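You operate a simulated robot arm through the tools that you are given. There is no shell and no other tool.

Carry out the task below with a simulated robot arm. There is one attempt and no reset: what you move stays moved.

TASK
Demagnetise the small table's blue-sealed medium bearing, leave it on the meter and switch the demagnetiser off.
Fine: Red knob to ON, pass it slowly over the plate, lift it clear, knob back to OFF. Where these are worked on the way, their far stop is far enough and under half their travel is too little: red knob.

Only the result counts: the job must be done as asked and must still hold three seconds after the hand-in. Knocking over, shifting, dropping, spilling or breaking anything else fails it.

THE ROBOT
A 6-joint arm with a fingered hand, fixed in place. Base frame: the origin is on the floor under the middle of its stand, x ahead of it, y to its left, z up. Units: mm, degrees, N and s.
With the tool pointing down near the work surface it reaches from about 240 to 560 mm from the base axis. Its first joint turns from -166.0 to 166.0 degrees. Payload 3.1 kg.
The tool frame sits at the grasp point between the pads (the TCP): z along the fingers, y along the line on which they close. The tips reach 22 mm beyond it. The gripper opens to 132 mm; its body begins 60 mm behind the TCP. The gripper is a hand of 4 fingers: y runs from the thumb to the fingers, the wrist lies at [0, 0, -218] in the tool frame, and closing takes about 1.5 s.
Orientation is told as [roll, pitch, yaw] about the base's x, y, z axes, in that order, counted from this pose: with the fingers straight down and closing along the base's y, the tool's x points along the base's -x, its y along +y and its z along -z.

THE INTERFACE
- The arm moves only by the tool play_rows. Its argument "increments" is a list of rows, each a list of 3 entries, a list of its own where there are three numbers: the turn, a rotation vector about the tool's x, y, z in degrees, then the shift along the tool's x, y, z in cm, then the gripper command, from -1 (shut) to 1 (fully open), values between in proportion. In form: [[[wx, wy, wz], [dx, dy, dz], jaw], ...]. A call has 1 to 20 rows; each row is the pose to reach, as a shift and turn from the pose commanded when the call began, along the tool's axes at that moment. A row lasts 0.2 s, in which the tool goes at most 50 mm and 8.6 degrees; a call with a longer step from one row to the next is refused whole, and so is a gripper value outside its range. A pose out of reach is approached as far as the arm can. The call stops where the force on the tool passes 40 N (or 10 N more than at its start, if that is more) or the arm is blocked; 0.2 s more then pass. The fingers move at their own pace (about 153 mm/s each) and stop on an object; they squeeze with about 26 N. The grip force told is the motor's: it shows also when the fingers shut on nothing. Time passes only in rows, and 0.2 s behind the last, so rows that repeat a pose let the fingers close. The reply holds the time, the measured pose of the TCP, the force on the tool along the base axes, the opening and the grip force, in the units named above and with some noise, with the torque about the TCP (base axes, N m) and any sound that the robot's microphone picked up, and new pictures: "pictures" is both (left out), scene, wrist or none.
- Cameras (640 x 400 px; columns grow to the right, rows downward): "scene" is fixed at [220.9, -651.6, 1601.2]; the picture's right is [0.95, -0.32, 0.00], its down [-0.16, -0.48, -0.86] and it looks along [0.28, 0.82, -0.51] (base axes); focal length 365 px, centre (320, 200). "wrist" rides on the gripper at [53, -53, -84] in the tool frame; the picture's right is [0.71, 0.71, 0.00], its down [-0.53, 0.53, -0.67] and it looks along [-0.47, 0.47, 0.74] (tool axes); focal length 247 px, centre (320, 200). There is no depth. A picture from a camera that has moved, and an enlarged one, comes with that camera's place and axes in the base frame and with its lens.
- lift_body(by): moves the trunk up (or, below 0, down) by that many mm; the arm rides with it, the base frame stays. It gives what a move gives, with no picture.
- grasp_type(shape): the hand has 4 fingers and takes this shape, open, in about a second: jaw (thumb against the fingers, like two jaws); tri (thumb and two fingers); tip (a fingertip pinch); poke (one finger out to press); point (the index stretched); flat (the hand flat); cup (the hand cupped); fist (a fist). The gripper value then closes the fingers along that shape, each until it touches; the sizes above hold for jaw. It gives what a move gives, with no picture.
- zoom(camera, box): a new picture of the part [left, top, right, bottom] of that camera's present view, enlarged. The clock stands still meanwhile.
- hand_in(): hands the job in; it is judged then, once.

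Places have to be worked out from the pictures, the camera data and where the tool is seen. Open the gripper and draw the arm clear of the work before you hand the job in, unless the task says otherwise.

The tools are called after "Call:" by a JSON object that holds its "fn" and its "kwargs". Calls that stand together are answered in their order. play_rows: Moves the arm, as the interface text tells. Its arguments: {"type":"object","properties":{"increments":{"type":"array","items":{"type":"array"}},"pictures":{"type":"string","enum":["both","scene","wrist","none"]}},"required":["increments"]} The other tools are called the same way: lift_body (by) moves the trunk up or down; grasp_type (shape) gives the hand a shape; zoom (camera, box) takes an enlarged picture of a part of a camera's view; hand_in () hands the job in.

At the start:

```text
t: 0.0
tool_pos: [364.4, 157.6, 1263.8]
tool_rot: [-0.1, 0.0, -0.1]
ft_force: [0.3, -0.2, -0.1]
ft_torque: [0.0, 0.0, -0.02]
width: 131.8
gripper_force: 0.1
shape: jaw
trunk travel left (down, up): [-300.0, 86.0]
```

scene: 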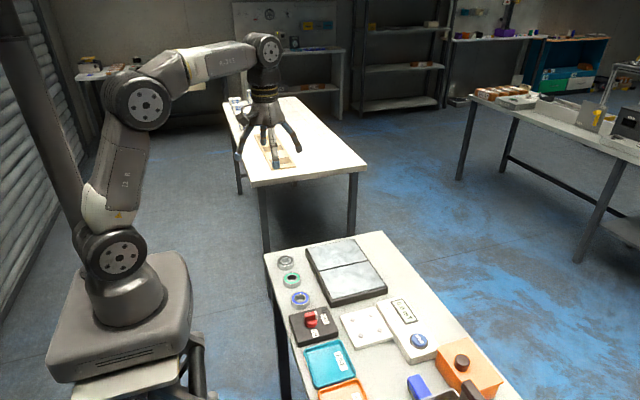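
wrist: 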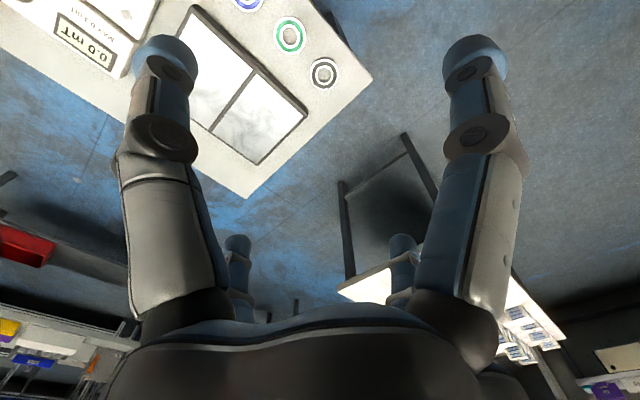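

The small table in front holds three bearings, the demagnetiser box with a red knob, a plate, a meter and trays. I'll zoom in on it to identify them.

Call:
{"fn": "zoom", "kwargs": {"camera": "scene", "box": [250, 220, 410, 320]}}

Call:
{"fn": "zoom", "kwargs": {"camera": "scene", "box": [280, 290, 456, 400]}}

Call:
{"fn": "zoom", "kwargs": {"camera": "scene", "box": [380, 290, 540, 400]}}

Call:
{"fn": "zoom", "kwargs": {"camera": "wrist", "box": [0, 0, 400, 200]}}

Call:
{"fn": "zoom", "kwargs": {"camera": "scene", "box": [200, 80, 380, 200]}}

```text
4.00 times, centred on (330, 270) of scene
camera zoom: at [220.9, -651.6, 1601.2], right [0.95, -0.32, 0.0], down [-0.16, -0.48, -0.86], along [0.28, 0.82, -0.51], focal length 1461 px, centre (280, -80)
```

zoom: 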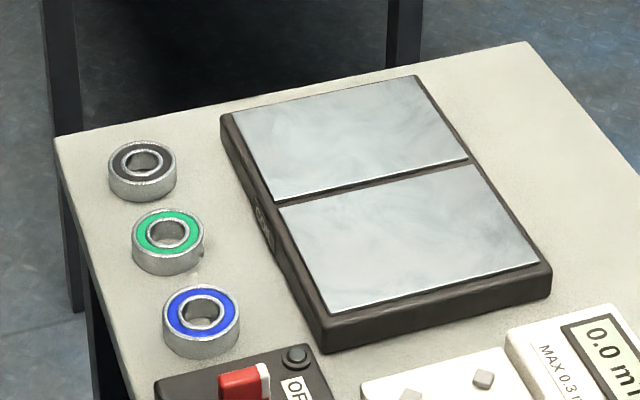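

```text
3.64 times, centred on (368, 345) of scene
camera zoom: at [220.9, -651.6, 1601.2], right [0.95, -0.32, 0.0], down [-0.16, -0.48, -0.86], along [0.28, 0.82, -0.51], focal length 1328 px, centre (146, -327)
```

zoom: 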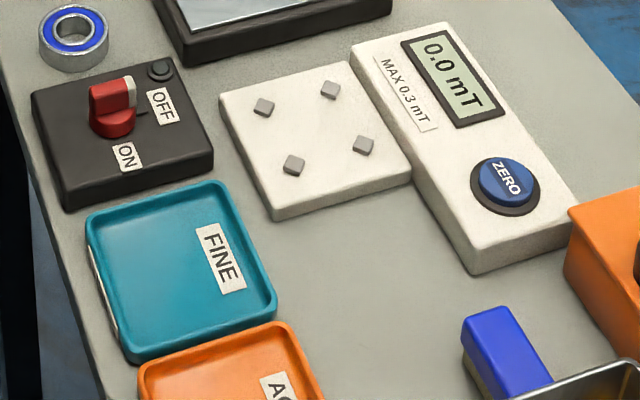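

```text
3.64 times, centred on (460, 345) of scene
camera zoom: at [220.9, -651.6, 1601.2], right [0.95, -0.32, 0.0], down [-0.16, -0.48, -0.86], along [0.28, 0.82, -0.51], focal length 1328 px, centre (-189, -327)
```

zoom: 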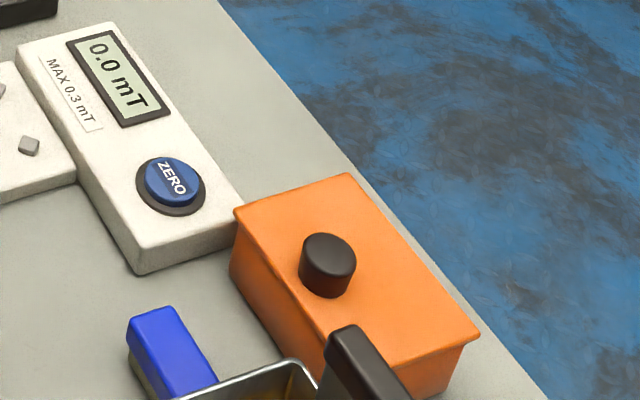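

```text
1.60 times, centred on (200, 100) of wrist
camera zoom: at [309.9, 106.1, 1347.8], right [-0.71, 0.71, 0.0], down [0.53, 0.53, 0.67], along [0.47, 0.47, -0.74], focal length 395 px, centre (512, 360)
```

zoom: 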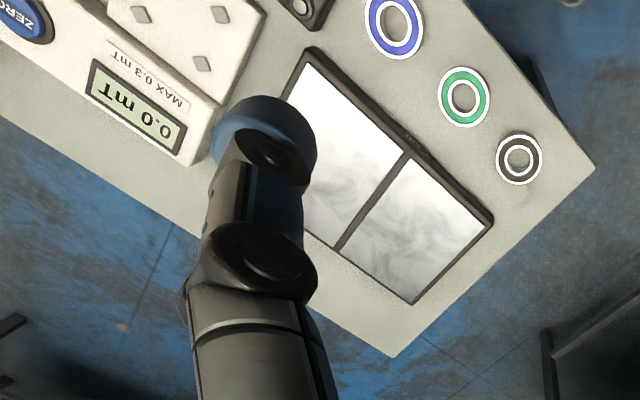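

```text
3.33 times, centred on (290, 140) of scene
camera zoom: at [220.9, -651.6, 1601.2], right [0.95, -0.32, 0.0], down [-0.16, -0.48, -0.86], along [0.28, 0.82, -0.51], focal length 1218 px, centre (420, 400)
```

zoom: 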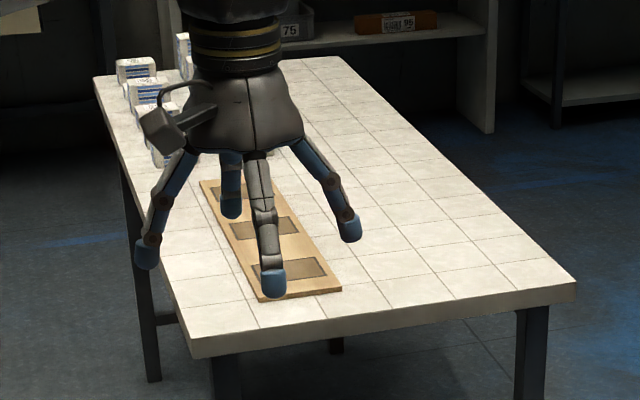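

The bearings stand at about x=400, y=48 (blue), 129 (green) and 211 (grey). The knob box is at about (400,-50), the studded meter pad at about (530,-94), and the large framed plate lies beyond. I'll move the open hand above the knob box for a closer wrist view.

Call:
{"fn": "play_rows", "kwargs": {"increments": [[[0, 0, 0], [-0.2, -2.9, 2.1], 1], [[0, 0, 0], [-0.4, -5.8, 4.2], 1], [[0, 0, 0], [-0.6, -8.7, 6.3], 1], [[0, 0, 0], [-0.8, -11.6, 8.4], 1], [[0, 0, 0], [-1.0, -14.5, 10.5], 1], [[0, 0, 0], [-1.2, -17.4, 12.6], 1], [[0, 0, 0], [-1.4, -20.3, 14.7], 1], [[0, 0, 0], [-1.5, -22.9, 16.8], 1], [[0, 0, 0], [-1.5, -22.9, 16.8], 1]]}}

```text
t: 2.0
tool_pos: [379.8, -70.6, 1096.6]
tool_rot: [0.0, -0.1, -0.1]
ft_force: [-0.3, 0.0, 0.0]
ft_torque: [0.02, -0.01, 0.0]
width: 131.7
gripper_force: 0.0
shape: jaw
trunk travel left (down, up): [-300.0, 86.0]
camera wrist: at [325.2, -123.2, 1180.1], right [-0.71, 0.71, 0.0], down [0.53, 0.53, 0.67], along [0.47, 0.47, -0.74], focal length 247 px, centre (320, 200)
```

scene: 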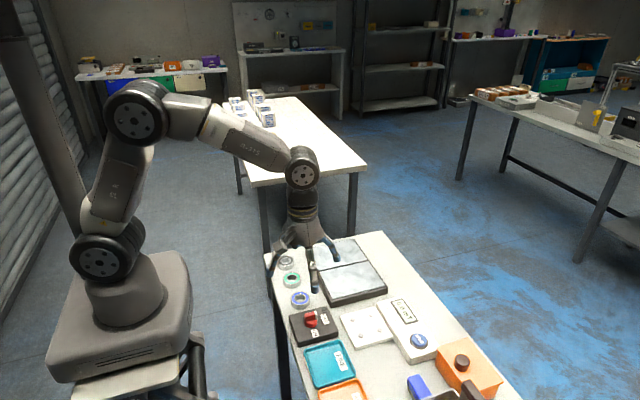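
wrist: 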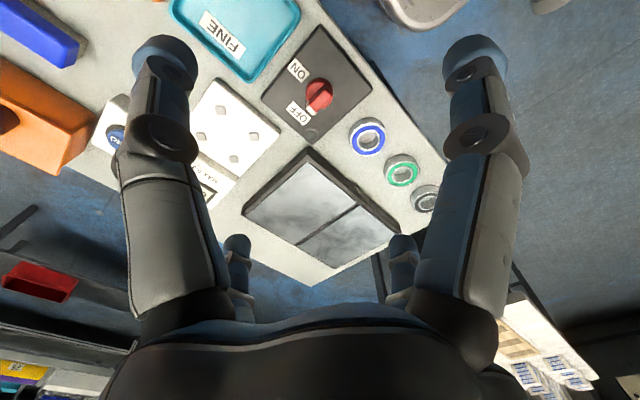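

The knob box, bearings and meter pad are all in view. I'll enlarge the knob, the plate and its label, and the meter pad.

Call:
{"fn": "zoom", "kwargs": {"camera": "wrist", "box": [240, 10, 400, 160]}}

Call:
{"fn": "zoom", "kwargs": {"camera": "wrist", "box": [180, 60, 300, 200]}}

Call:
{"fn": "zoom", "kwargs": {"camera": "wrist", "box": [230, 120, 450, 290]}}

Call:
{"fn": "zoom", "kwargs": {"camera": "scene", "box": [280, 300, 345, 350]}}

```text
2.67 times, centred on (320, 85) of wrist
camera zoom: at [325.2, -123.2, 1180.1], right [-0.71, 0.71, 0.0], down [0.53, 0.53, 0.67], along [0.47, 0.47, -0.74], focal length 659 px, centre (320, 507)
```

zoom: 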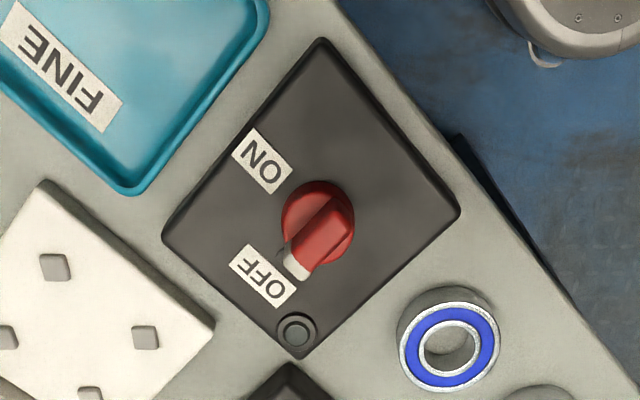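

```text
2.86 times, centred on (240, 130) of wrist
camera zoom: at [325.2, -123.2, 1180.1], right [-0.71, 0.71, 0.0], down [0.53, 0.53, 0.67], along [0.47, 0.47, -0.74], focal length 706 px, centre (549, 400)
```

zoom: 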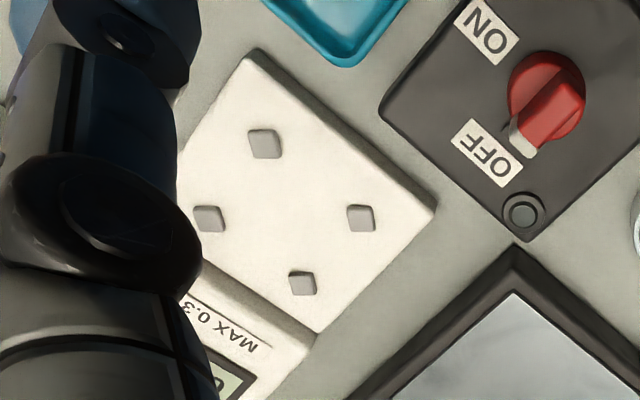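

```text
2.35 times, centred on (340, 205) of wrist
camera zoom: at [325.2, -123.2, 1180.1], right [-0.71, 0.71, 0.0], down [0.53, 0.53, 0.67], along [0.47, 0.47, -0.74], focal length 581 px, centre (273, 188)
```

zoom: 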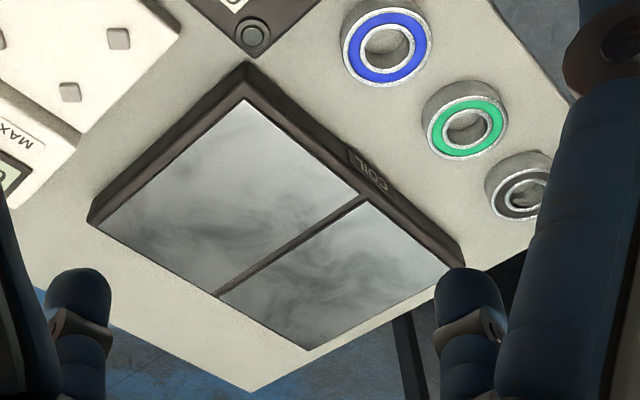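

```text
8.00 times, centred on (312, 325) of scene
camera zoom: at [220.9, -651.6, 1601.2], right [0.95, -0.32, 0.0], down [-0.16, -0.48, -0.86], along [0.28, 0.82, -0.51], focal length 2922 px, centre (380, -800)
```

zoom: 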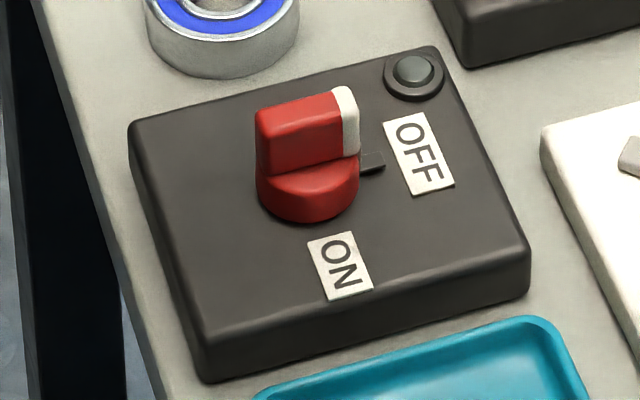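

The framed plate is labelled COIL, so it is the demagnetising plate. The red knob points to +x (OFF), and ON lies toward -y, a quarter turn clockwise seen from above. Before using the hand I'll close it in the air to see how the fingers move.

Call:
{"fn": "zoom", "kwargs": {"camera": "scene", "box": [255, 190, 365, 310]}}

Call:
{"fn": "play_rows", "kwargs": {"increments": [[[0, 0, 0], [0, 0, 0], 0], [[0, 0, 0], [0, 0, 0], 0], [[0, 0, 0], [0, 0, 0], 0], [[0, 0, 0], [0, 0, 0], 0], [[0, 0, 0], [0, 0, 0], 0]]}}

Call:
{"fn": "zoom", "kwargs": {"camera": "scene", "box": [255, 190, 365, 310]}}

Call:
{"fn": "play_rows", "kwargs": {"increments": [[[0, 0, 0], [0, 0, 0], -1], [[0, 0, 0], [0, 0, 0], -1], [[0, 0, 0], [0, 0, 0], -1], [[0, 0, 0], [0, 0, 0], -1], [[0, 0, 0], [0, 0, 0], -1], [[0, 0, 0], [0, 0, 0], -1]]}}

Call:
{"fn": "zoom", "kwargs": {"camera": "scene", "box": [255, 190, 365, 310]}}

```text
3.33 times, centred on (310, 250) of scene
camera zoom: at [220.9, -651.6, 1601.2], right [0.95, -0.32, 0.0], down [-0.16, -0.48, -0.86], along [0.28, 0.82, -0.51], focal length 1218 px, centre (353, 33)
```

zoom: 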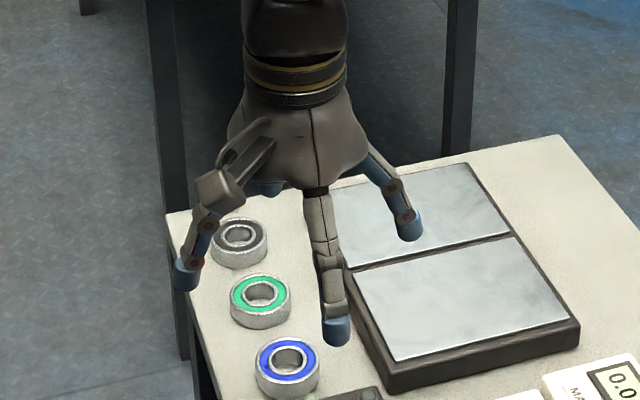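

```text
t: 3.2
tool_pos: [380.4, -70.6, 1095.8]
tool_rot: [0.0, 0.0, 0.0]
ft_force: [0.0, 0.6, -0.7]
ft_torque: [-0.02, 0.03, 0.0]
width: 66.6
gripper_force: 0.0
shape: jaw
trunk travel left (down, up): [-300.0, 86.0]
camera wrist: at [325.5, -123.2, 1180.3], right [-0.71, 0.71, 0.0], down [0.53, 0.53, 0.67], along [0.47, 0.47, -0.74], focal length 247 px, centre (320, 200)
```

scene: 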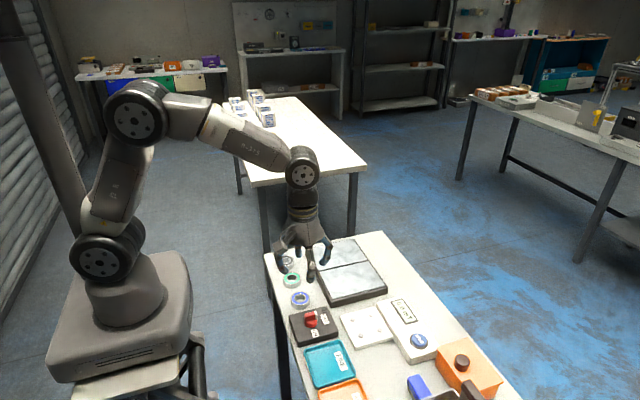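
wrist: 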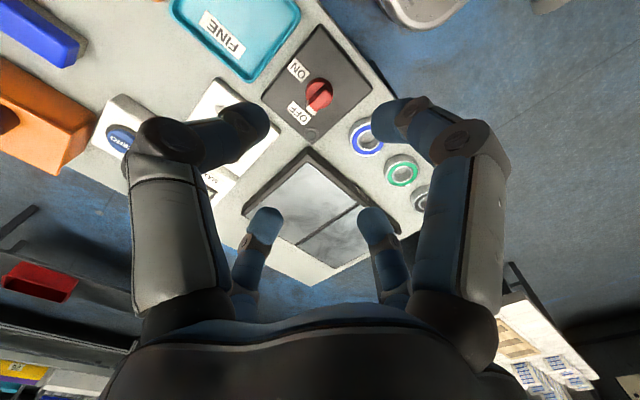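

```text
3.33 times, centred on (310, 250) of scene
camera zoom: at [220.9, -651.6, 1601.2], right [0.95, -0.32, 0.0], down [-0.16, -0.48, -0.86], along [0.28, 0.82, -0.51], focal length 1218 px, centre (353, 33)
```

zoom: 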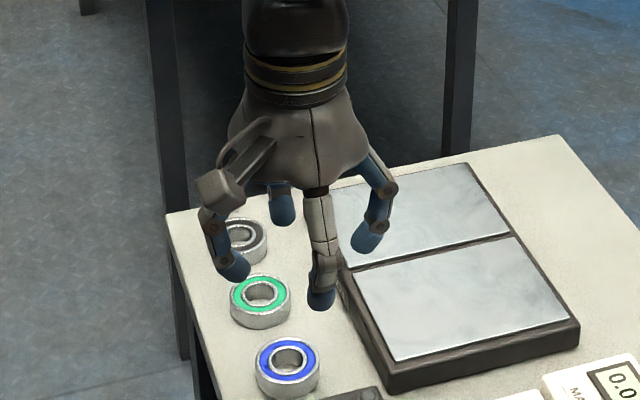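

```text
t: 4.6
tool_pos: [379.6, -71.9, 1096.5]
tool_rot: [0.0, 0.1, 0.0]
ft_force: [0.1, 0.4, 0.3]
ft_torque: [0.01, 0.01, -0.01]
width: 0.0
gripper_force: 26.6
shape: jaw
trunk travel left (down, up): [-300.0, 86.0]
camera wrist: at [325.5, -123.2, 1180.3], right [-0.71, 0.71, 0.0], down [0.53, 0.53, 0.67], along [0.47, 0.47, -0.74], focal length 247 px, centre (320, 200)
```

scene: 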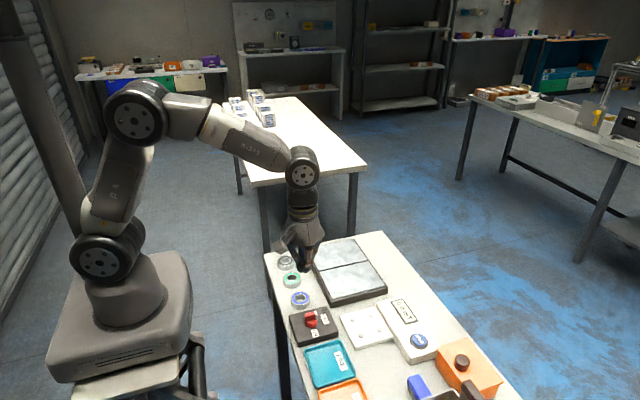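
wrist: 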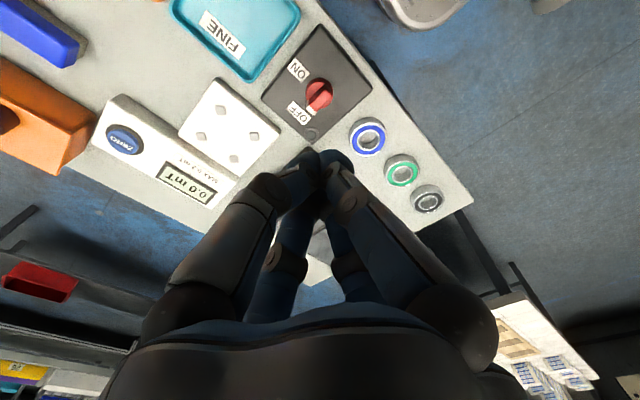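

```text
3.33 times, centred on (310, 250) of scene
camera zoom: at [220.9, -651.6, 1601.2], right [0.95, -0.32, 0.0], down [-0.16, -0.48, -0.86], along [0.28, 0.82, -0.51], focal length 1218 px, centre (353, 33)
```

zoom: 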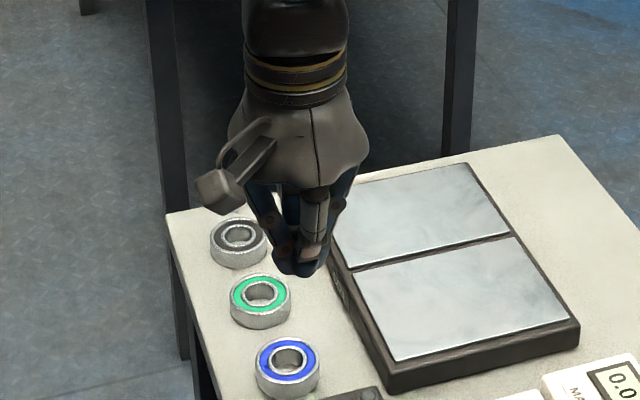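

The jaw shape closes four fingers, spaced 90° apart, evenly onto the tool axis. I'll open the hand and go lower for a second, closer wrist view, so I can triangulate the knob, the bearing and the table height.

Call:
{"fn": "play_rows", "kwargs": {"increments": [[[0, 0, 0], [0.5, 1.8, 2.4], 1], [[0, 0, 0], [1.0, 3.6, 4.8], 1], [[0, 0, 0], [1.5, 5.4, 7.2], 1], [[0, 0, 0], [1.94, 7.14, 9.58], 1], [[0, 0, 0], [1.94, 7.14, 9.58], 1], [[0, 0, 0], [1.94, 7.14, 9.58], 1]], "pictures": "wrist"}}

Call:
{"fn": "zoom", "kwargs": {"camera": "wrist", "box": [180, 20, 340, 120]}}

Call:
{"fn": "zoom", "kwargs": {"camera": "wrist", "box": [240, 80, 440, 230]}}

```text
t: 6.0
tool_pos: [360.0, 0.6, 1001.1]
tool_rot: [0.1, 0.0, 0.0]
ft_force: [0.3, 0.1, 0.4]
ft_torque: [0.01, 0.02, 0.02]
width: 131.8
gripper_force: 0.1
shape: jaw
trunk travel left (down, up): [-300.0, 86.0]
camera wrist: at [305.2, -51.3, 1083.8], right [-0.71, 0.71, 0.0], down [0.53, 0.53, 0.67], along [0.47, 0.47, -0.74], focal length 247 px, centre (320, 200)
```

wrist: 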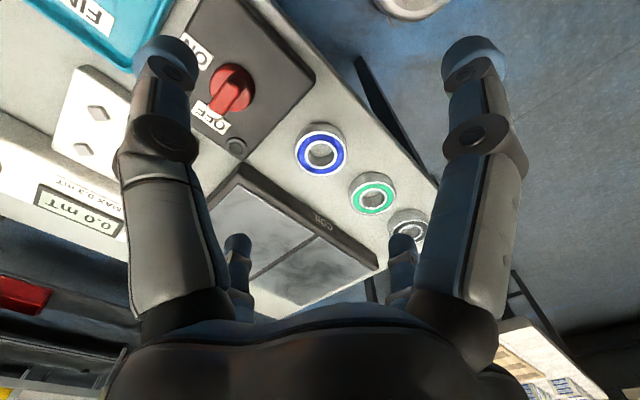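

```text
4.00 times, centred on (260, 70) of wrist
camera zoom: at [305.2, -51.3, 1083.8], right [-0.71, 0.71, 0.0], down [0.53, 0.53, 0.67], along [0.47, 0.47, -0.74], focal length 988 px, centre (560, 720)
```

zoom: 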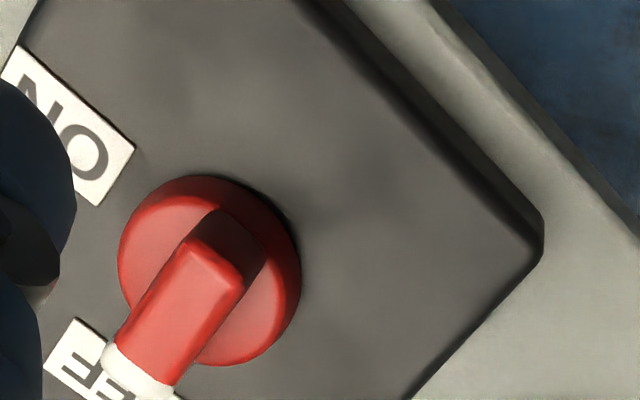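

```text
2.67 times, centred on (340, 155) of wrist
camera zoom: at [305.2, -51.3, 1083.8], right [-0.71, 0.71, 0.0], down [0.53, 0.53, 0.67], along [0.47, 0.47, -0.74], focal length 659 px, centre (267, 320)
```

zoom: 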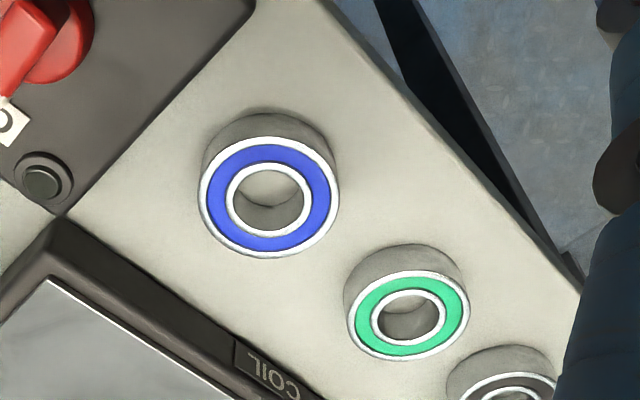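

Two wrist views place the blue bearing's top at about (397, 41, ~871–880), its diameter at about 50 mm, and the knob axis at about (396,-54). To pin down the heights I'll close the hand and hover its tips above the blue bearing, then compare in both cameras.

Call:
{"fn": "play_rows", "kwargs": {"increments": [[[0, 0, 0], [0, 0, 0], -1], [[0, 0, 0], [-0.5, 0.6, 1.0], -1], [[0, 0, 0], [-1.2, 1.4, 2.5], -1], [[0, 0, 0], [-2.0, 2.3, 4.2], -1], [[0, 0, 0], [-2.8, 3.2, 5.8], -1], [[0, 0, 0], [-3.4, 3.8, 6.8], -1], [[0, 0, 0], [-3.7, 4.1, 7.3], -1], [[0, 0, 0], [-3.7, 4.1, 7.3], -1]]}}

Call:
{"fn": "zoom", "kwargs": {"camera": "scene", "box": [260, 240, 360, 340]}}

Call:
{"fn": "zoom", "kwargs": {"camera": "wrist", "box": [240, 80, 400, 200]}}

```text
t: 7.8
tool_pos: [396.8, 41.5, 928.1]
tool_rot: [0.0, -0.1, 0.0]
ft_force: [0.0, 0.2, -0.3]
ft_torque: [-0.01, -0.01, 0.02]
width: 0.0
gripper_force: 26.1
shape: jaw
trunk travel left (down, up): [-300.0, 86.0]
camera wrist: at [342.6, -10.9, 1010.9], right [-0.71, 0.71, 0.0], down [0.53, 0.53, 0.67], along [0.47, 0.47, -0.74], focal length 247 px, centre (320, 200)
```

scene: 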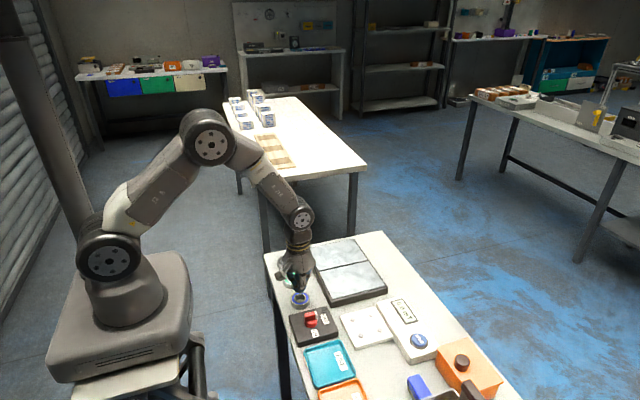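
wrist: 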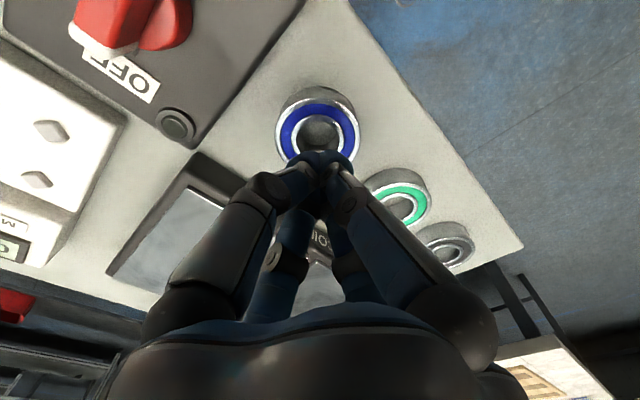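

```text
4.00 times, centred on (310, 290) of scene
camera zoom: at [220.9, -651.6, 1601.2], right [0.95, -0.32, 0.0], down [-0.16, -0.48, -0.86], along [0.28, 0.82, -0.51], focal length 1461 px, centre (360, -160)
```

zoom: 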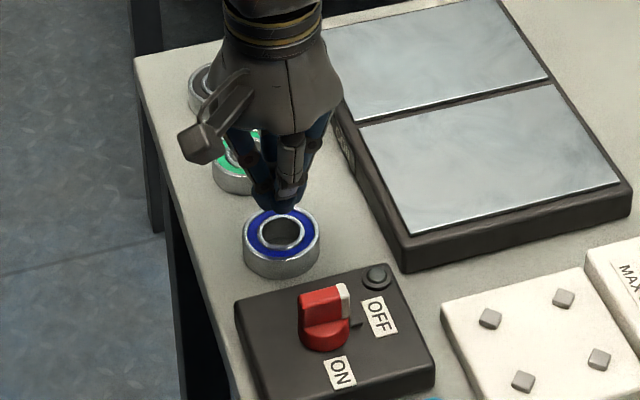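

```text
3.33 times, centred on (320, 140) of wrist
camera zoom: at [342.6, -10.9, 1010.9], right [-0.71, 0.71, 0.0], down [0.53, 0.53, 0.67], along [0.47, 0.47, -0.74], focal length 823 px, centre (320, 400)
```

zoom: 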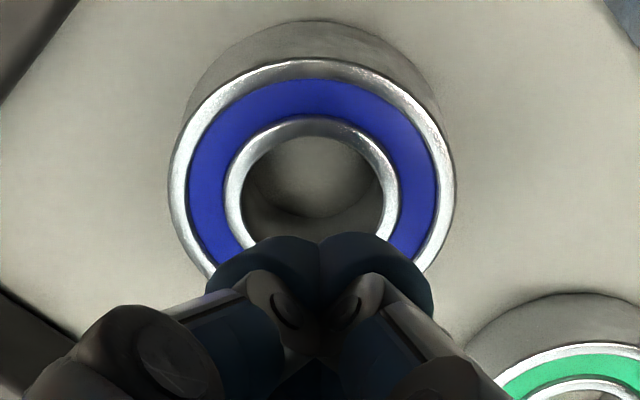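

The tips hover about 25–30 mm above the bearing. Its centre is within 1–3 mm of the tool axis, at about (396, 38), with the top at z≈877. Next I'll do the same hover above the red knob, a little higher.

Call:
{"fn": "play_rows", "kwargs": {"increments": [[[0, 0, 0], [0, 0, -2.5], -1], [[0, 0, 0], [0.05, -3.2, -3.0], -1], [[0, 0, 0], [0.1, -6.4, -3.0], -1], [[0, 0, 0], [0.1, -9.5, -2.8], -1], [[0, 0, 0], [0.1, -9.5, -2.5], -1], [[0, 0, 0], [0.1, -9.5, -2.5], -1]]}}

Call:
{"fn": "zoom", "kwargs": {"camera": "scene", "box": [270, 270, 350, 350]}}

Call:
{"fn": "zoom", "kwargs": {"camera": "wrist", "box": [240, 60, 400, 180]}}

```text
t: 9.2
tool_pos: [395.5, -54.7, 952.2]
tool_rot: [0.0, 0.0, 0.1]
ft_force: [-0.1, -0.5, -0.7]
ft_torque: [-0.02, -0.04, 0.0]
width: 0.0
gripper_force: 26.1
shape: jaw
trunk travel left (down, up): [-300.0, 86.0]
camera wrist: at [341.1, -106.2, 1036.5], right [-0.71, 0.71, 0.0], down [0.53, 0.53, 0.67], along [0.47, 0.47, -0.74], focal length 247 px, centre (320, 200)
```

scene: 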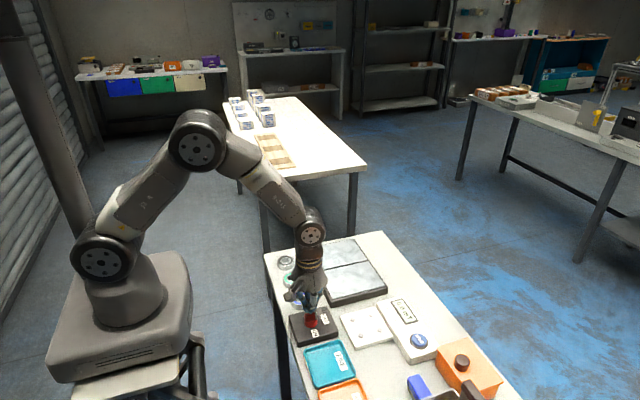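
wrist: 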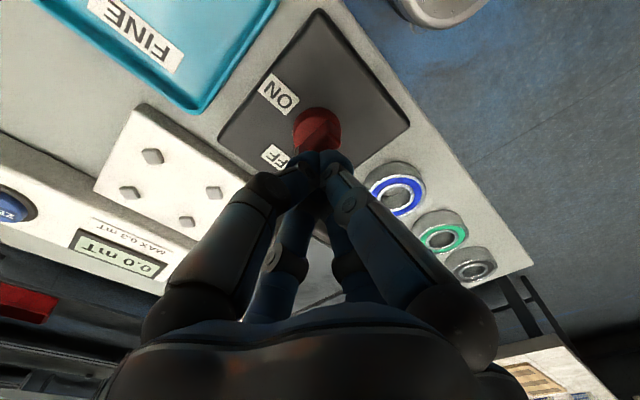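

```text
5.00 times, centred on (310, 310) of scene
camera zoom: at [220.9, -651.6, 1601.2], right [0.95, -0.32, 0.0], down [-0.16, -0.48, -0.86], along [0.28, 0.82, -0.51], focal length 1826 px, centre (370, -350)
```

zoom: 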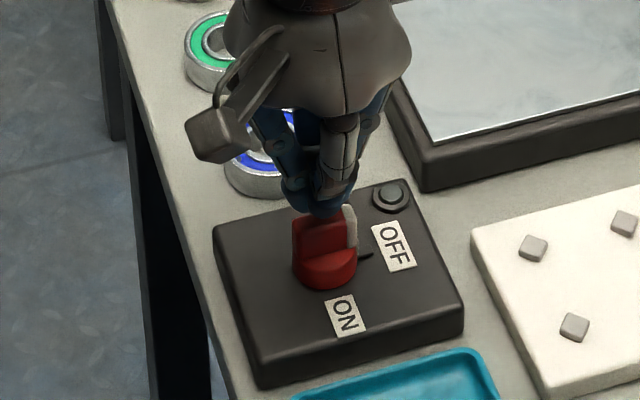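

```text
3.33 times, centred on (320, 120) of wrist
camera zoom: at [341.1, -106.2, 1036.5], right [-0.71, 0.71, 0.0], down [0.53, 0.53, 0.67], along [0.47, 0.47, -0.74], focal length 823 px, centre (320, 467)
```

zoom: 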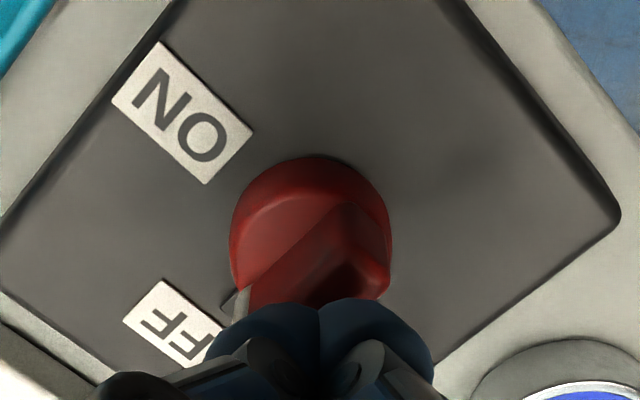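

The knob axis is within about 2 mm of the tool axis, at roughly (396.5,-56). The disc top is at z≈886 and the bar top at z≈906. I'll test a +90° turn about the tool axis in free air, which also gives another view of the knob.

Call:
{"fn": "play_rows", "kwargs": {"increments": [[[0, 0, 8], [0, 0, 0], -1], [[0, 0, 16], [0, 0, 0], -1], [[0, 0, 24], [0, 0, 0], -1], [[0, 0, 32], [0, 0, 0], -1], [[0, 0, 40], [0, 0, 0], -1], [[0, 0, 48], [0, 0, 0], -1], [[0, 0, 56], [0, 0, 0], -1], [[0, 0, 64], [0, 0, 0], -1], [[0, 0, 72], [0, 0, 0], -1], [[0, 0, 80], [0, 0, 0], -1], [[0, 0, 88], [0, 0, 0], -1], [[0, 0, 90], [0, 0, 0], -1]]}}

Call:
{"fn": "zoom", "kwargs": {"camera": "wrist", "box": [240, 60, 400, 180]}}

Call:
{"fn": "zoom", "kwargs": {"camera": "scene", "box": [270, 270, 350, 350]}}

```text
t: 11.8
tool_pos: [395.7, -54.9, 953.0]
tool_rot: [0.0, 0.0, -90.0]
ft_force: [0.0, -0.8, -0.7]
ft_torque: [0.01, 0.0, -0.04]
width: 0.3
gripper_force: 26.0
shape: jaw
trunk travel left (down, up): [-300.0, 86.0]
camera wrist: at [341.8, 1.1, 1035.9], right [0.71, 0.71, 0.0], down [0.52, -0.53, 0.67], along [0.47, -0.47, -0.74], focal length 247 px, centre (320, 200)
```

scene: 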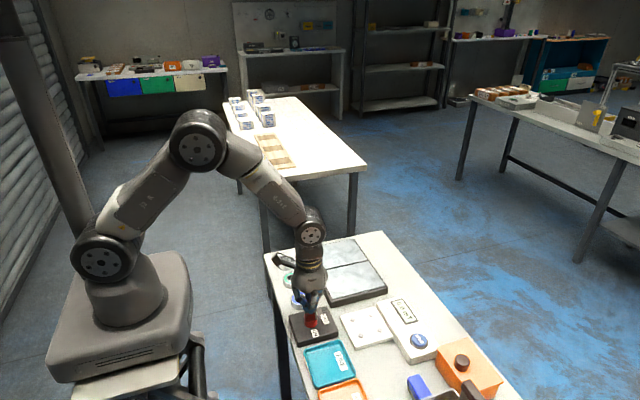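
wrist: 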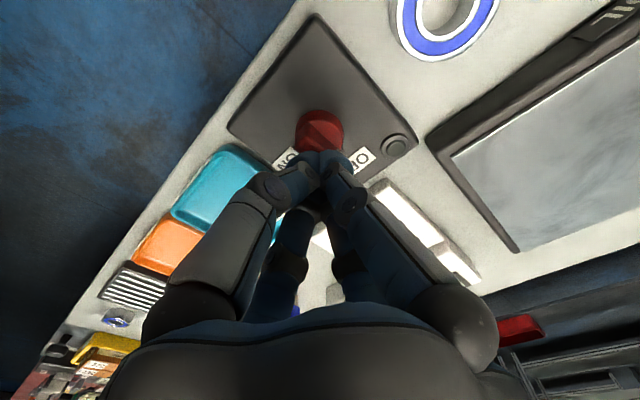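

```text
3.33 times, centred on (320, 120) of wrist
camera zoom: at [341.8, 1.1, 1035.9], right [0.71, 0.71, 0.0], down [0.52, -0.53, 0.67], along [0.47, -0.47, -0.74], focal length 823 px, centre (320, 467)
```

zoom: 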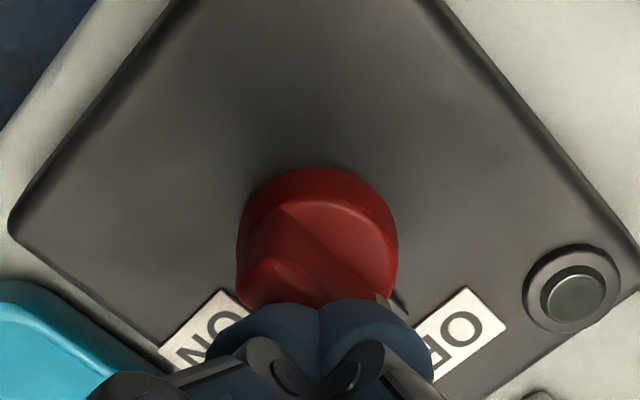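

```text
5.00 times, centred on (310, 310) of scene
camera zoom: at [220.9, -651.6, 1601.2], right [0.95, -0.32, 0.0], down [-0.16, -0.48, -0.86], along [0.28, 0.82, -0.51], focal length 1826 px, centre (370, -350)
```

zoom: 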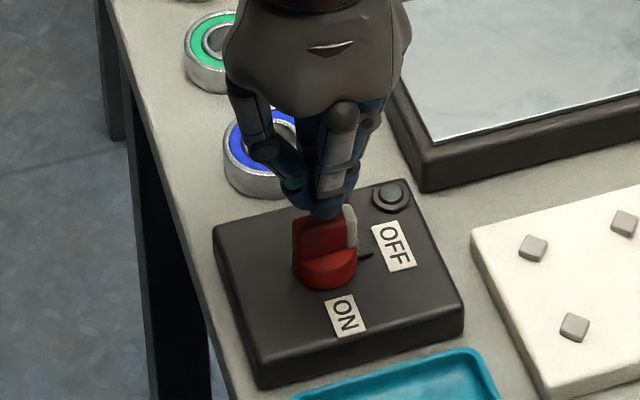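

The rotation is feasible. Combining both views puts the knob axis at TCP + (0.9, -1.9) mm. I'll turn back, centre over the knob, open to about 60 mm and check the views before descending.

Call:
{"fn": "play_rows", "kwargs": {"increments": [[[0, 0, -8], [-0.19, 0.09, 0], -0.09], [[0, 0, -16], [-0.19, 0.09, 0], -0.09], [[0, 0, -24], [-0.19, 0.09, 0], -0.09], [[0, 0, -32], [-0.19, 0.09, 0], -0.09], [[0, 0, -40], [-0.19, 0.09, 0], -0.09], [[0, 0, -48], [-0.19, 0.09, 0], -0.09], [[0, 0, -56], [-0.19, 0.09, 0], -0.09], [[0, 0, -64], [-0.19, 0.09, 0], -0.09], [[0, 0, -72], [-0.19, 0.09, 0], -0.09], [[0, 0, -80], [-0.19, 0.09, 0], -0.09], [[0, 0, -88], [-0.19, 0.09, 0], -0.09], [[0, 0, -90], [-0.19, 0.09, 0], -0.09], [[0, 0, -90], [-0.19, 0.09, 1.5], -0.09], [[0, 0, -90], [-0.19, 0.09, 1.5], -0.09]]}}

Call:
{"fn": "zoom", "kwargs": {"camera": "wrist", "box": [220, 60, 420, 210]}}

Call:
{"fn": "zoom", "kwargs": {"camera": "scene", "box": [270, 270, 350, 350]}}

```text
t: 14.8
tool_pos: [395.7, -55.2, 936.8]
tool_rot: [0.1, 0.0, 0.0]
ft_force: [0.4, 1.4, -0.3]
ft_torque: [0.02, -0.02, 0.01]
width: 59.8
gripper_force: 0.0
shape: jaw
trunk travel left (down, up): [-300.0, 86.0]
camera wrist: at [342.1, -107.3, 1020.6], right [-0.71, 0.71, 0.0], down [0.53, 0.53, 0.67], along [0.47, 0.47, -0.74], focal length 247 px, centre (320, 200)
```

scene: 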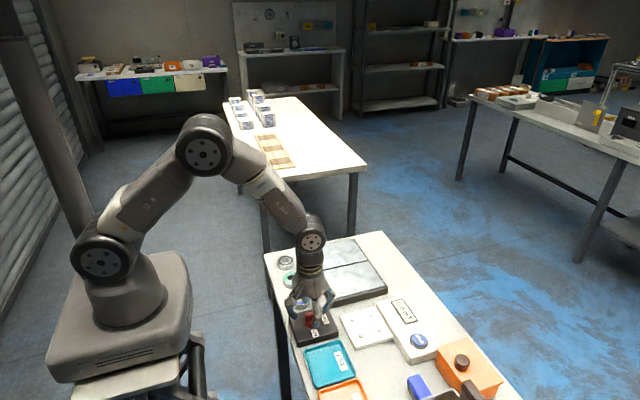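
wrist: 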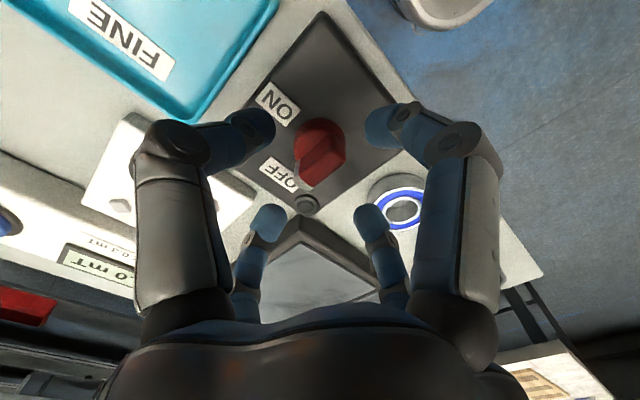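

```text
2.67 times, centred on (320, 135) of wrist
camera zoom: at [342.1, -107.3, 1020.6], right [-0.71, 0.71, 0.0], down [0.53, 0.53, 0.67], along [0.47, 0.47, -0.74], focal length 659 px, centre (320, 373)
```

zoom: 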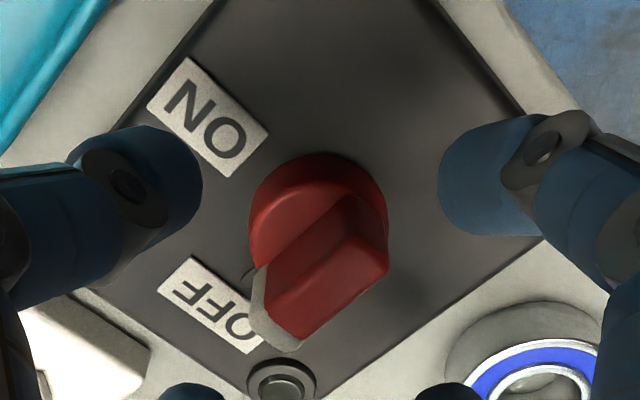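

```text
5.00 times, centred on (310, 310) of scene
camera zoom: at [220.9, -651.6, 1601.2], right [0.95, -0.32, 0.0], down [-0.16, -0.48, -0.86], along [0.28, 0.82, -0.51], focal length 1826 px, centre (370, -350)
```

zoom: 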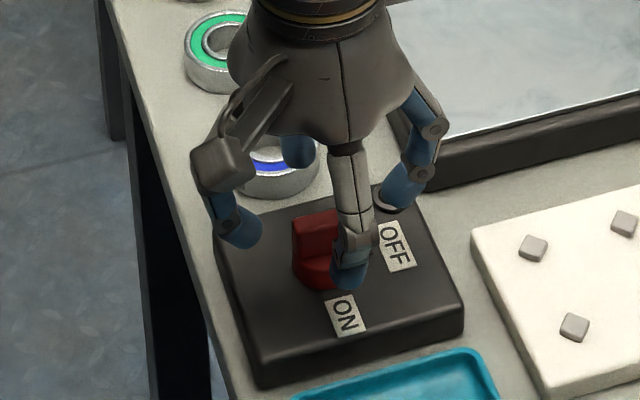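

The knob sits centred between the fingers. I'll lower slowly by 16 mm and check the force and the views.

Call:
{"fn": "play_rows", "kwargs": {"increments": [[[0, 0, 0], [0, 0, 0.4], -0.09], [[0, 0, 0], [0, 0, 0.8], -0.09], [[0, 0, 0], [0, 0, 1.2], -0.09], [[0, 0, 0], [0, 0, 1.6], -0.09], [[0, 0, 0], [0, 0, 1.6], -0.09]], "pictures": "wrist"}}

Call:
{"fn": "zoom", "kwargs": {"camera": "wrist", "box": [220, 60, 420, 210]}}

Call:
{"fn": "zoom", "kwargs": {"camera": "scene", "box": [280, 280, 344, 344]}}

```text
t: 16.0
tool_pos: [395.7, -54.5, 921.3]
tool_rot: [0.0, -0.1, 0.0]
ft_force: [-1.2, -0.2, 0.2]
ft_torque: [0.01, 0.0, -0.01]
width: 59.6
gripper_force: 0.1
shape: jaw
trunk travel left (down, up): [-300.0, 86.0]
camera wrist: at [342.1, -107.3, 1004.9], right [-0.71, 0.71, 0.0], down [0.53, 0.53, 0.67], along [0.47, 0.47, -0.74], focal length 247 px, centre (320, 200)
```

wrist: 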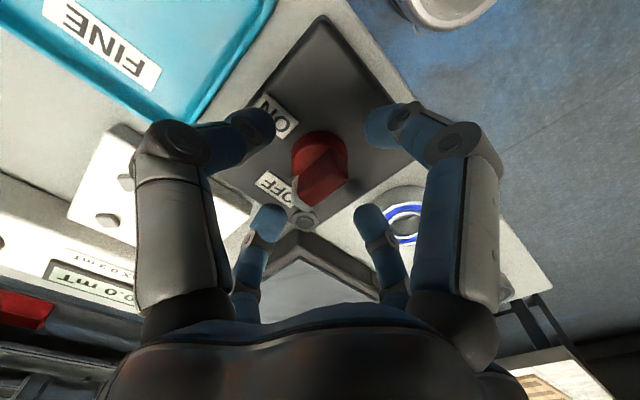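

```text
2.67 times, centred on (320, 135) of wrist
camera zoom: at [342.1, -107.3, 1004.9], right [-0.71, 0.71, 0.0], down [0.53, 0.53, 0.67], along [0.47, 0.47, -0.74], focal length 659 px, centre (320, 373)
```

zoom: 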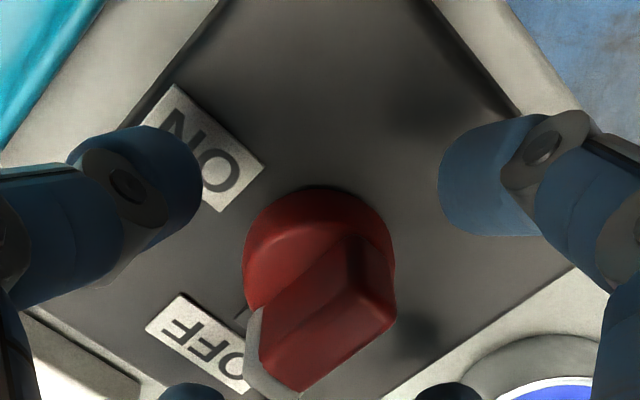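

```text
6.25 times, centred on (312, 312) of scene
camera zoom: at [220.9, -651.6, 1601.2], right [0.95, -0.32, 0.0], down [-0.16, -0.48, -0.86], along [0.28, 0.82, -0.51], focal length 2283 px, centre (370, -500)
```

zoom: 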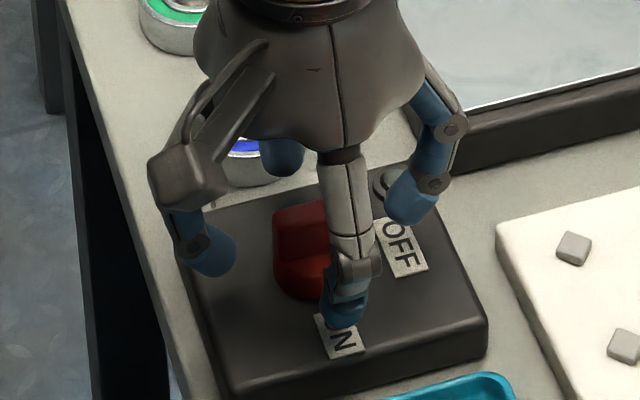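

The disc spans evenly between the fingers. I estimate the box top at z≈885, the disc top at ≈895 and the tips at ≈899, beside the bar. I'll close onto the bar here and check.

Call:
{"fn": "play_rows", "kwargs": {"increments": [[[0, 0, 0], [0, 0, 0.1], -0.4], [[0, 0, 0], [0, 0, 0.2], -0.7], [[0, 0, 0], [0, 0, 0.2], -1], [[0, 0, 0], [0, 0, 0.2], -1], [[0, 0, 0], [0, 0, 0.2], -1], [[0, 0, 0], [0, 0, 0.2], -1], [[0, 0, 0], [0, 0, 0.2], -1]]}}

Call:
{"fn": "zoom", "kwargs": {"camera": "wrist", "box": [220, 60, 420, 210]}}

Call:
{"fn": "zoom", "kwargs": {"camera": "scene", "box": [280, 280, 344, 344]}}

```text
t: 17.6
tool_pos: [396.3, -55.4, 919.0]
tool_rot: [0.0, 0.1, 0.0]
ft_force: [-1.2, -0.6, -4.1]
ft_torque: [0.01, 0.01, 0.02]
width: 11.9
gripper_force: 25.8
shape: jaw
trunk travel left (down, up): [-300.0, 86.0]
camera wrist: at [342.5, -107.4, 1002.9], right [-0.71, 0.71, 0.0], down [0.53, 0.53, 0.67], along [0.47, 0.47, -0.74], focal length 247 px, centre (320, 200)
```

scene: 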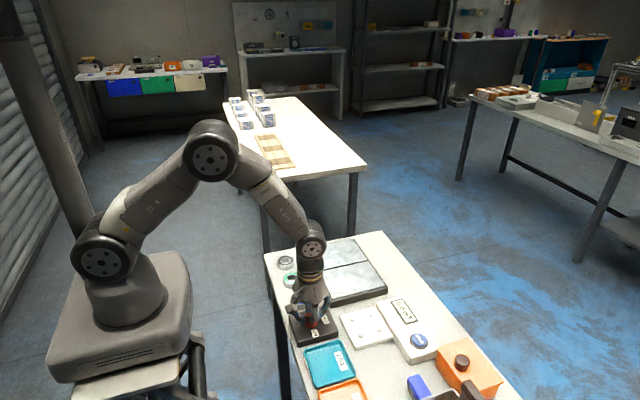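
wrist: 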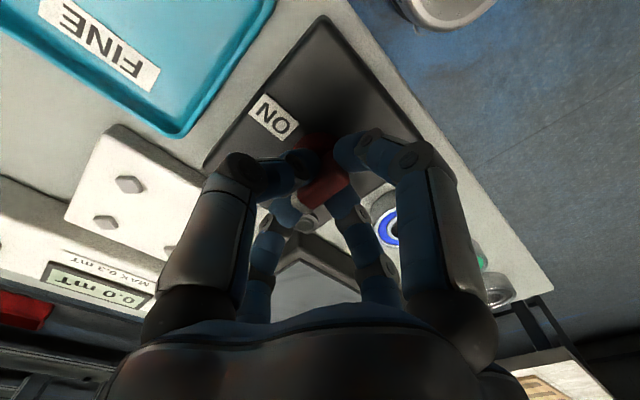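

```text
2.67 times, centred on (320, 135) of wrist
camera zoom: at [342.5, -107.4, 1002.9], right [-0.71, 0.71, 0.0], down [0.53, 0.53, 0.67], along [0.47, 0.47, -0.74], focal length 659 px, centre (320, 373)
```

zoom: 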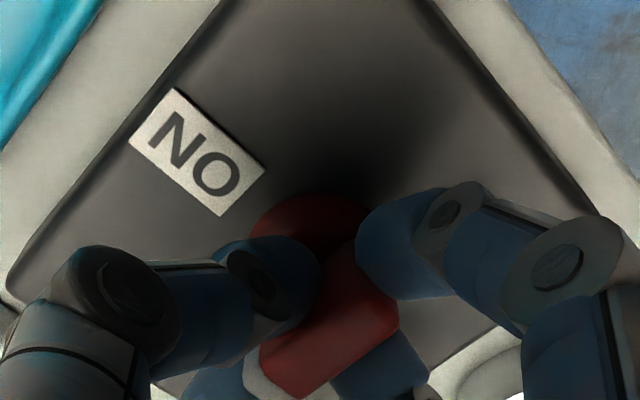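

```text
6.25 times, centred on (312, 312) of scene
camera zoom: at [220.9, -651.6, 1601.2], right [0.95, -0.32, 0.0], down [-0.16, -0.48, -0.86], along [0.28, 0.82, -0.51], focal length 2283 px, centre (370, -500)
```

zoom: 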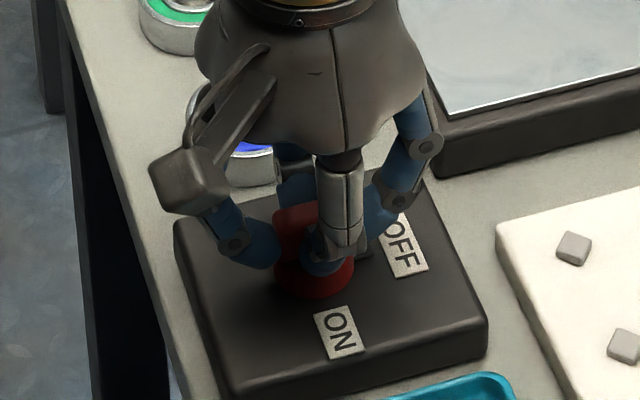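

All four fingers are on the bar (width 11.9 mm) with low side forces. I'll turn clockwise toward ON in steps, starting with 45°, and check the torque.

Call:
{"fn": "play_rows", "kwargs": {"increments": [[[0, 0, 5], [0, 0, 0], -1], [[0, 0, 10], [0, 0, 0], -1], [[0, 0, 15], [0, 0, 0], -1], [[0, 0, 20], [0, 0, 0], -1], [[0, 0, 25], [0, 0, 0], -1], [[0, 0, 30], [0, 0, 0], -1], [[0, 0, 35], [0, 0, 0], -1], [[0, 0, 40], [0, 0, 0], -1], [[0, 0, 45], [0, 0, 0], -1]]}}

Call:
{"fn": "zoom", "kwargs": {"camera": "scene", "box": [280, 280, 344, 344]}}

Call:
{"fn": "zoom", "kwargs": {"camera": "wrist", "box": [220, 60, 420, 210]}}

```text
t: 19.6
tool_pos: [397.7, -55.9, 918.9]
tool_rot: [0.1, -0.1, -45.1]
ft_force: [-1.0, 0.5, -3.3]
ft_torque: [0.02, 0.03, 0.0]
width: 11.9
gripper_force: 25.4
shape: jaw
trunk travel left (down, up): [-300.0, 86.0]
camera wrist: at [320.3, -53.8, 1002.8], right [0.0, 1.0, 0.0], down [0.74, 0.0, 0.67], along [0.67, 0.0, -0.74], focal length 247 px, centre (320, 200)
```

scene: 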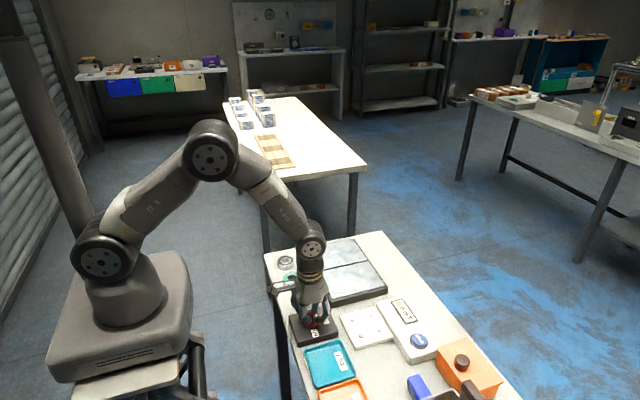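
wrist: 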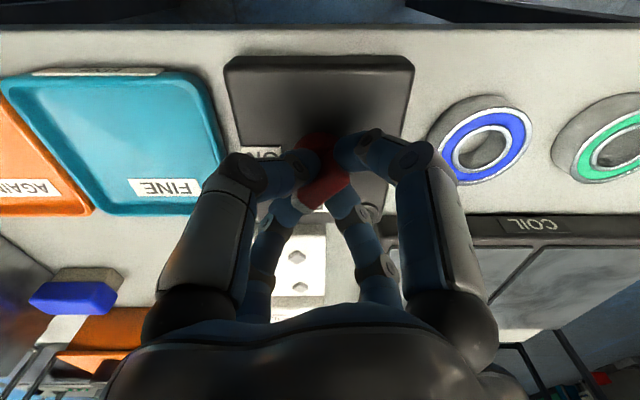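

```text
6.25 times, centred on (312, 312) of scene
camera zoom: at [220.9, -651.6, 1601.2], right [0.95, -0.32, 0.0], down [-0.16, -0.48, -0.86], along [0.28, 0.82, -0.51], focal length 2283 px, centre (370, -500)
```

zoom: 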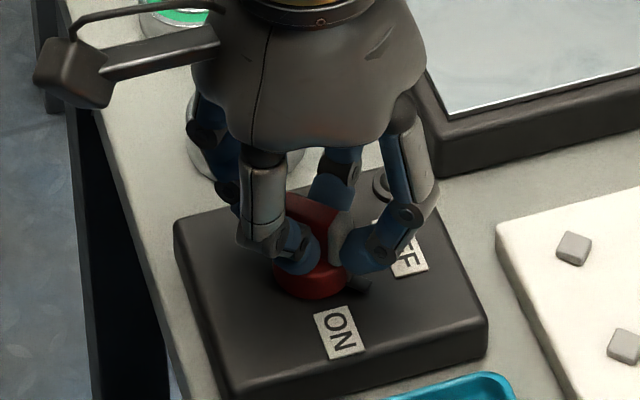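

```text
2.67 times, centred on (320, 135) of wrist
camera zoom: at [320.3, -53.8, 1002.8], right [0.0, 1.0, 0.0], down [0.74, 0.0, 0.67], along [0.67, 0.0, -0.74], focal length 659 px, centre (320, 373)
```

zoom: 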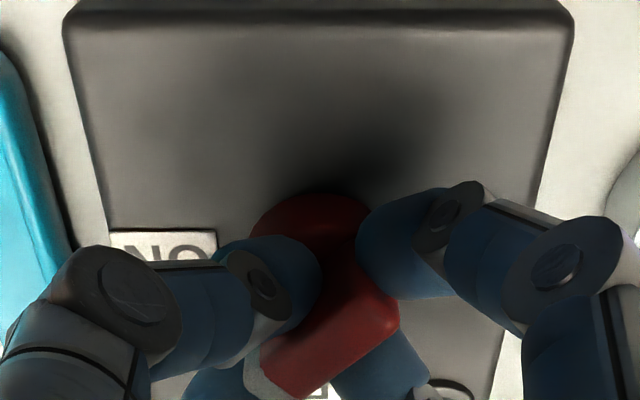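

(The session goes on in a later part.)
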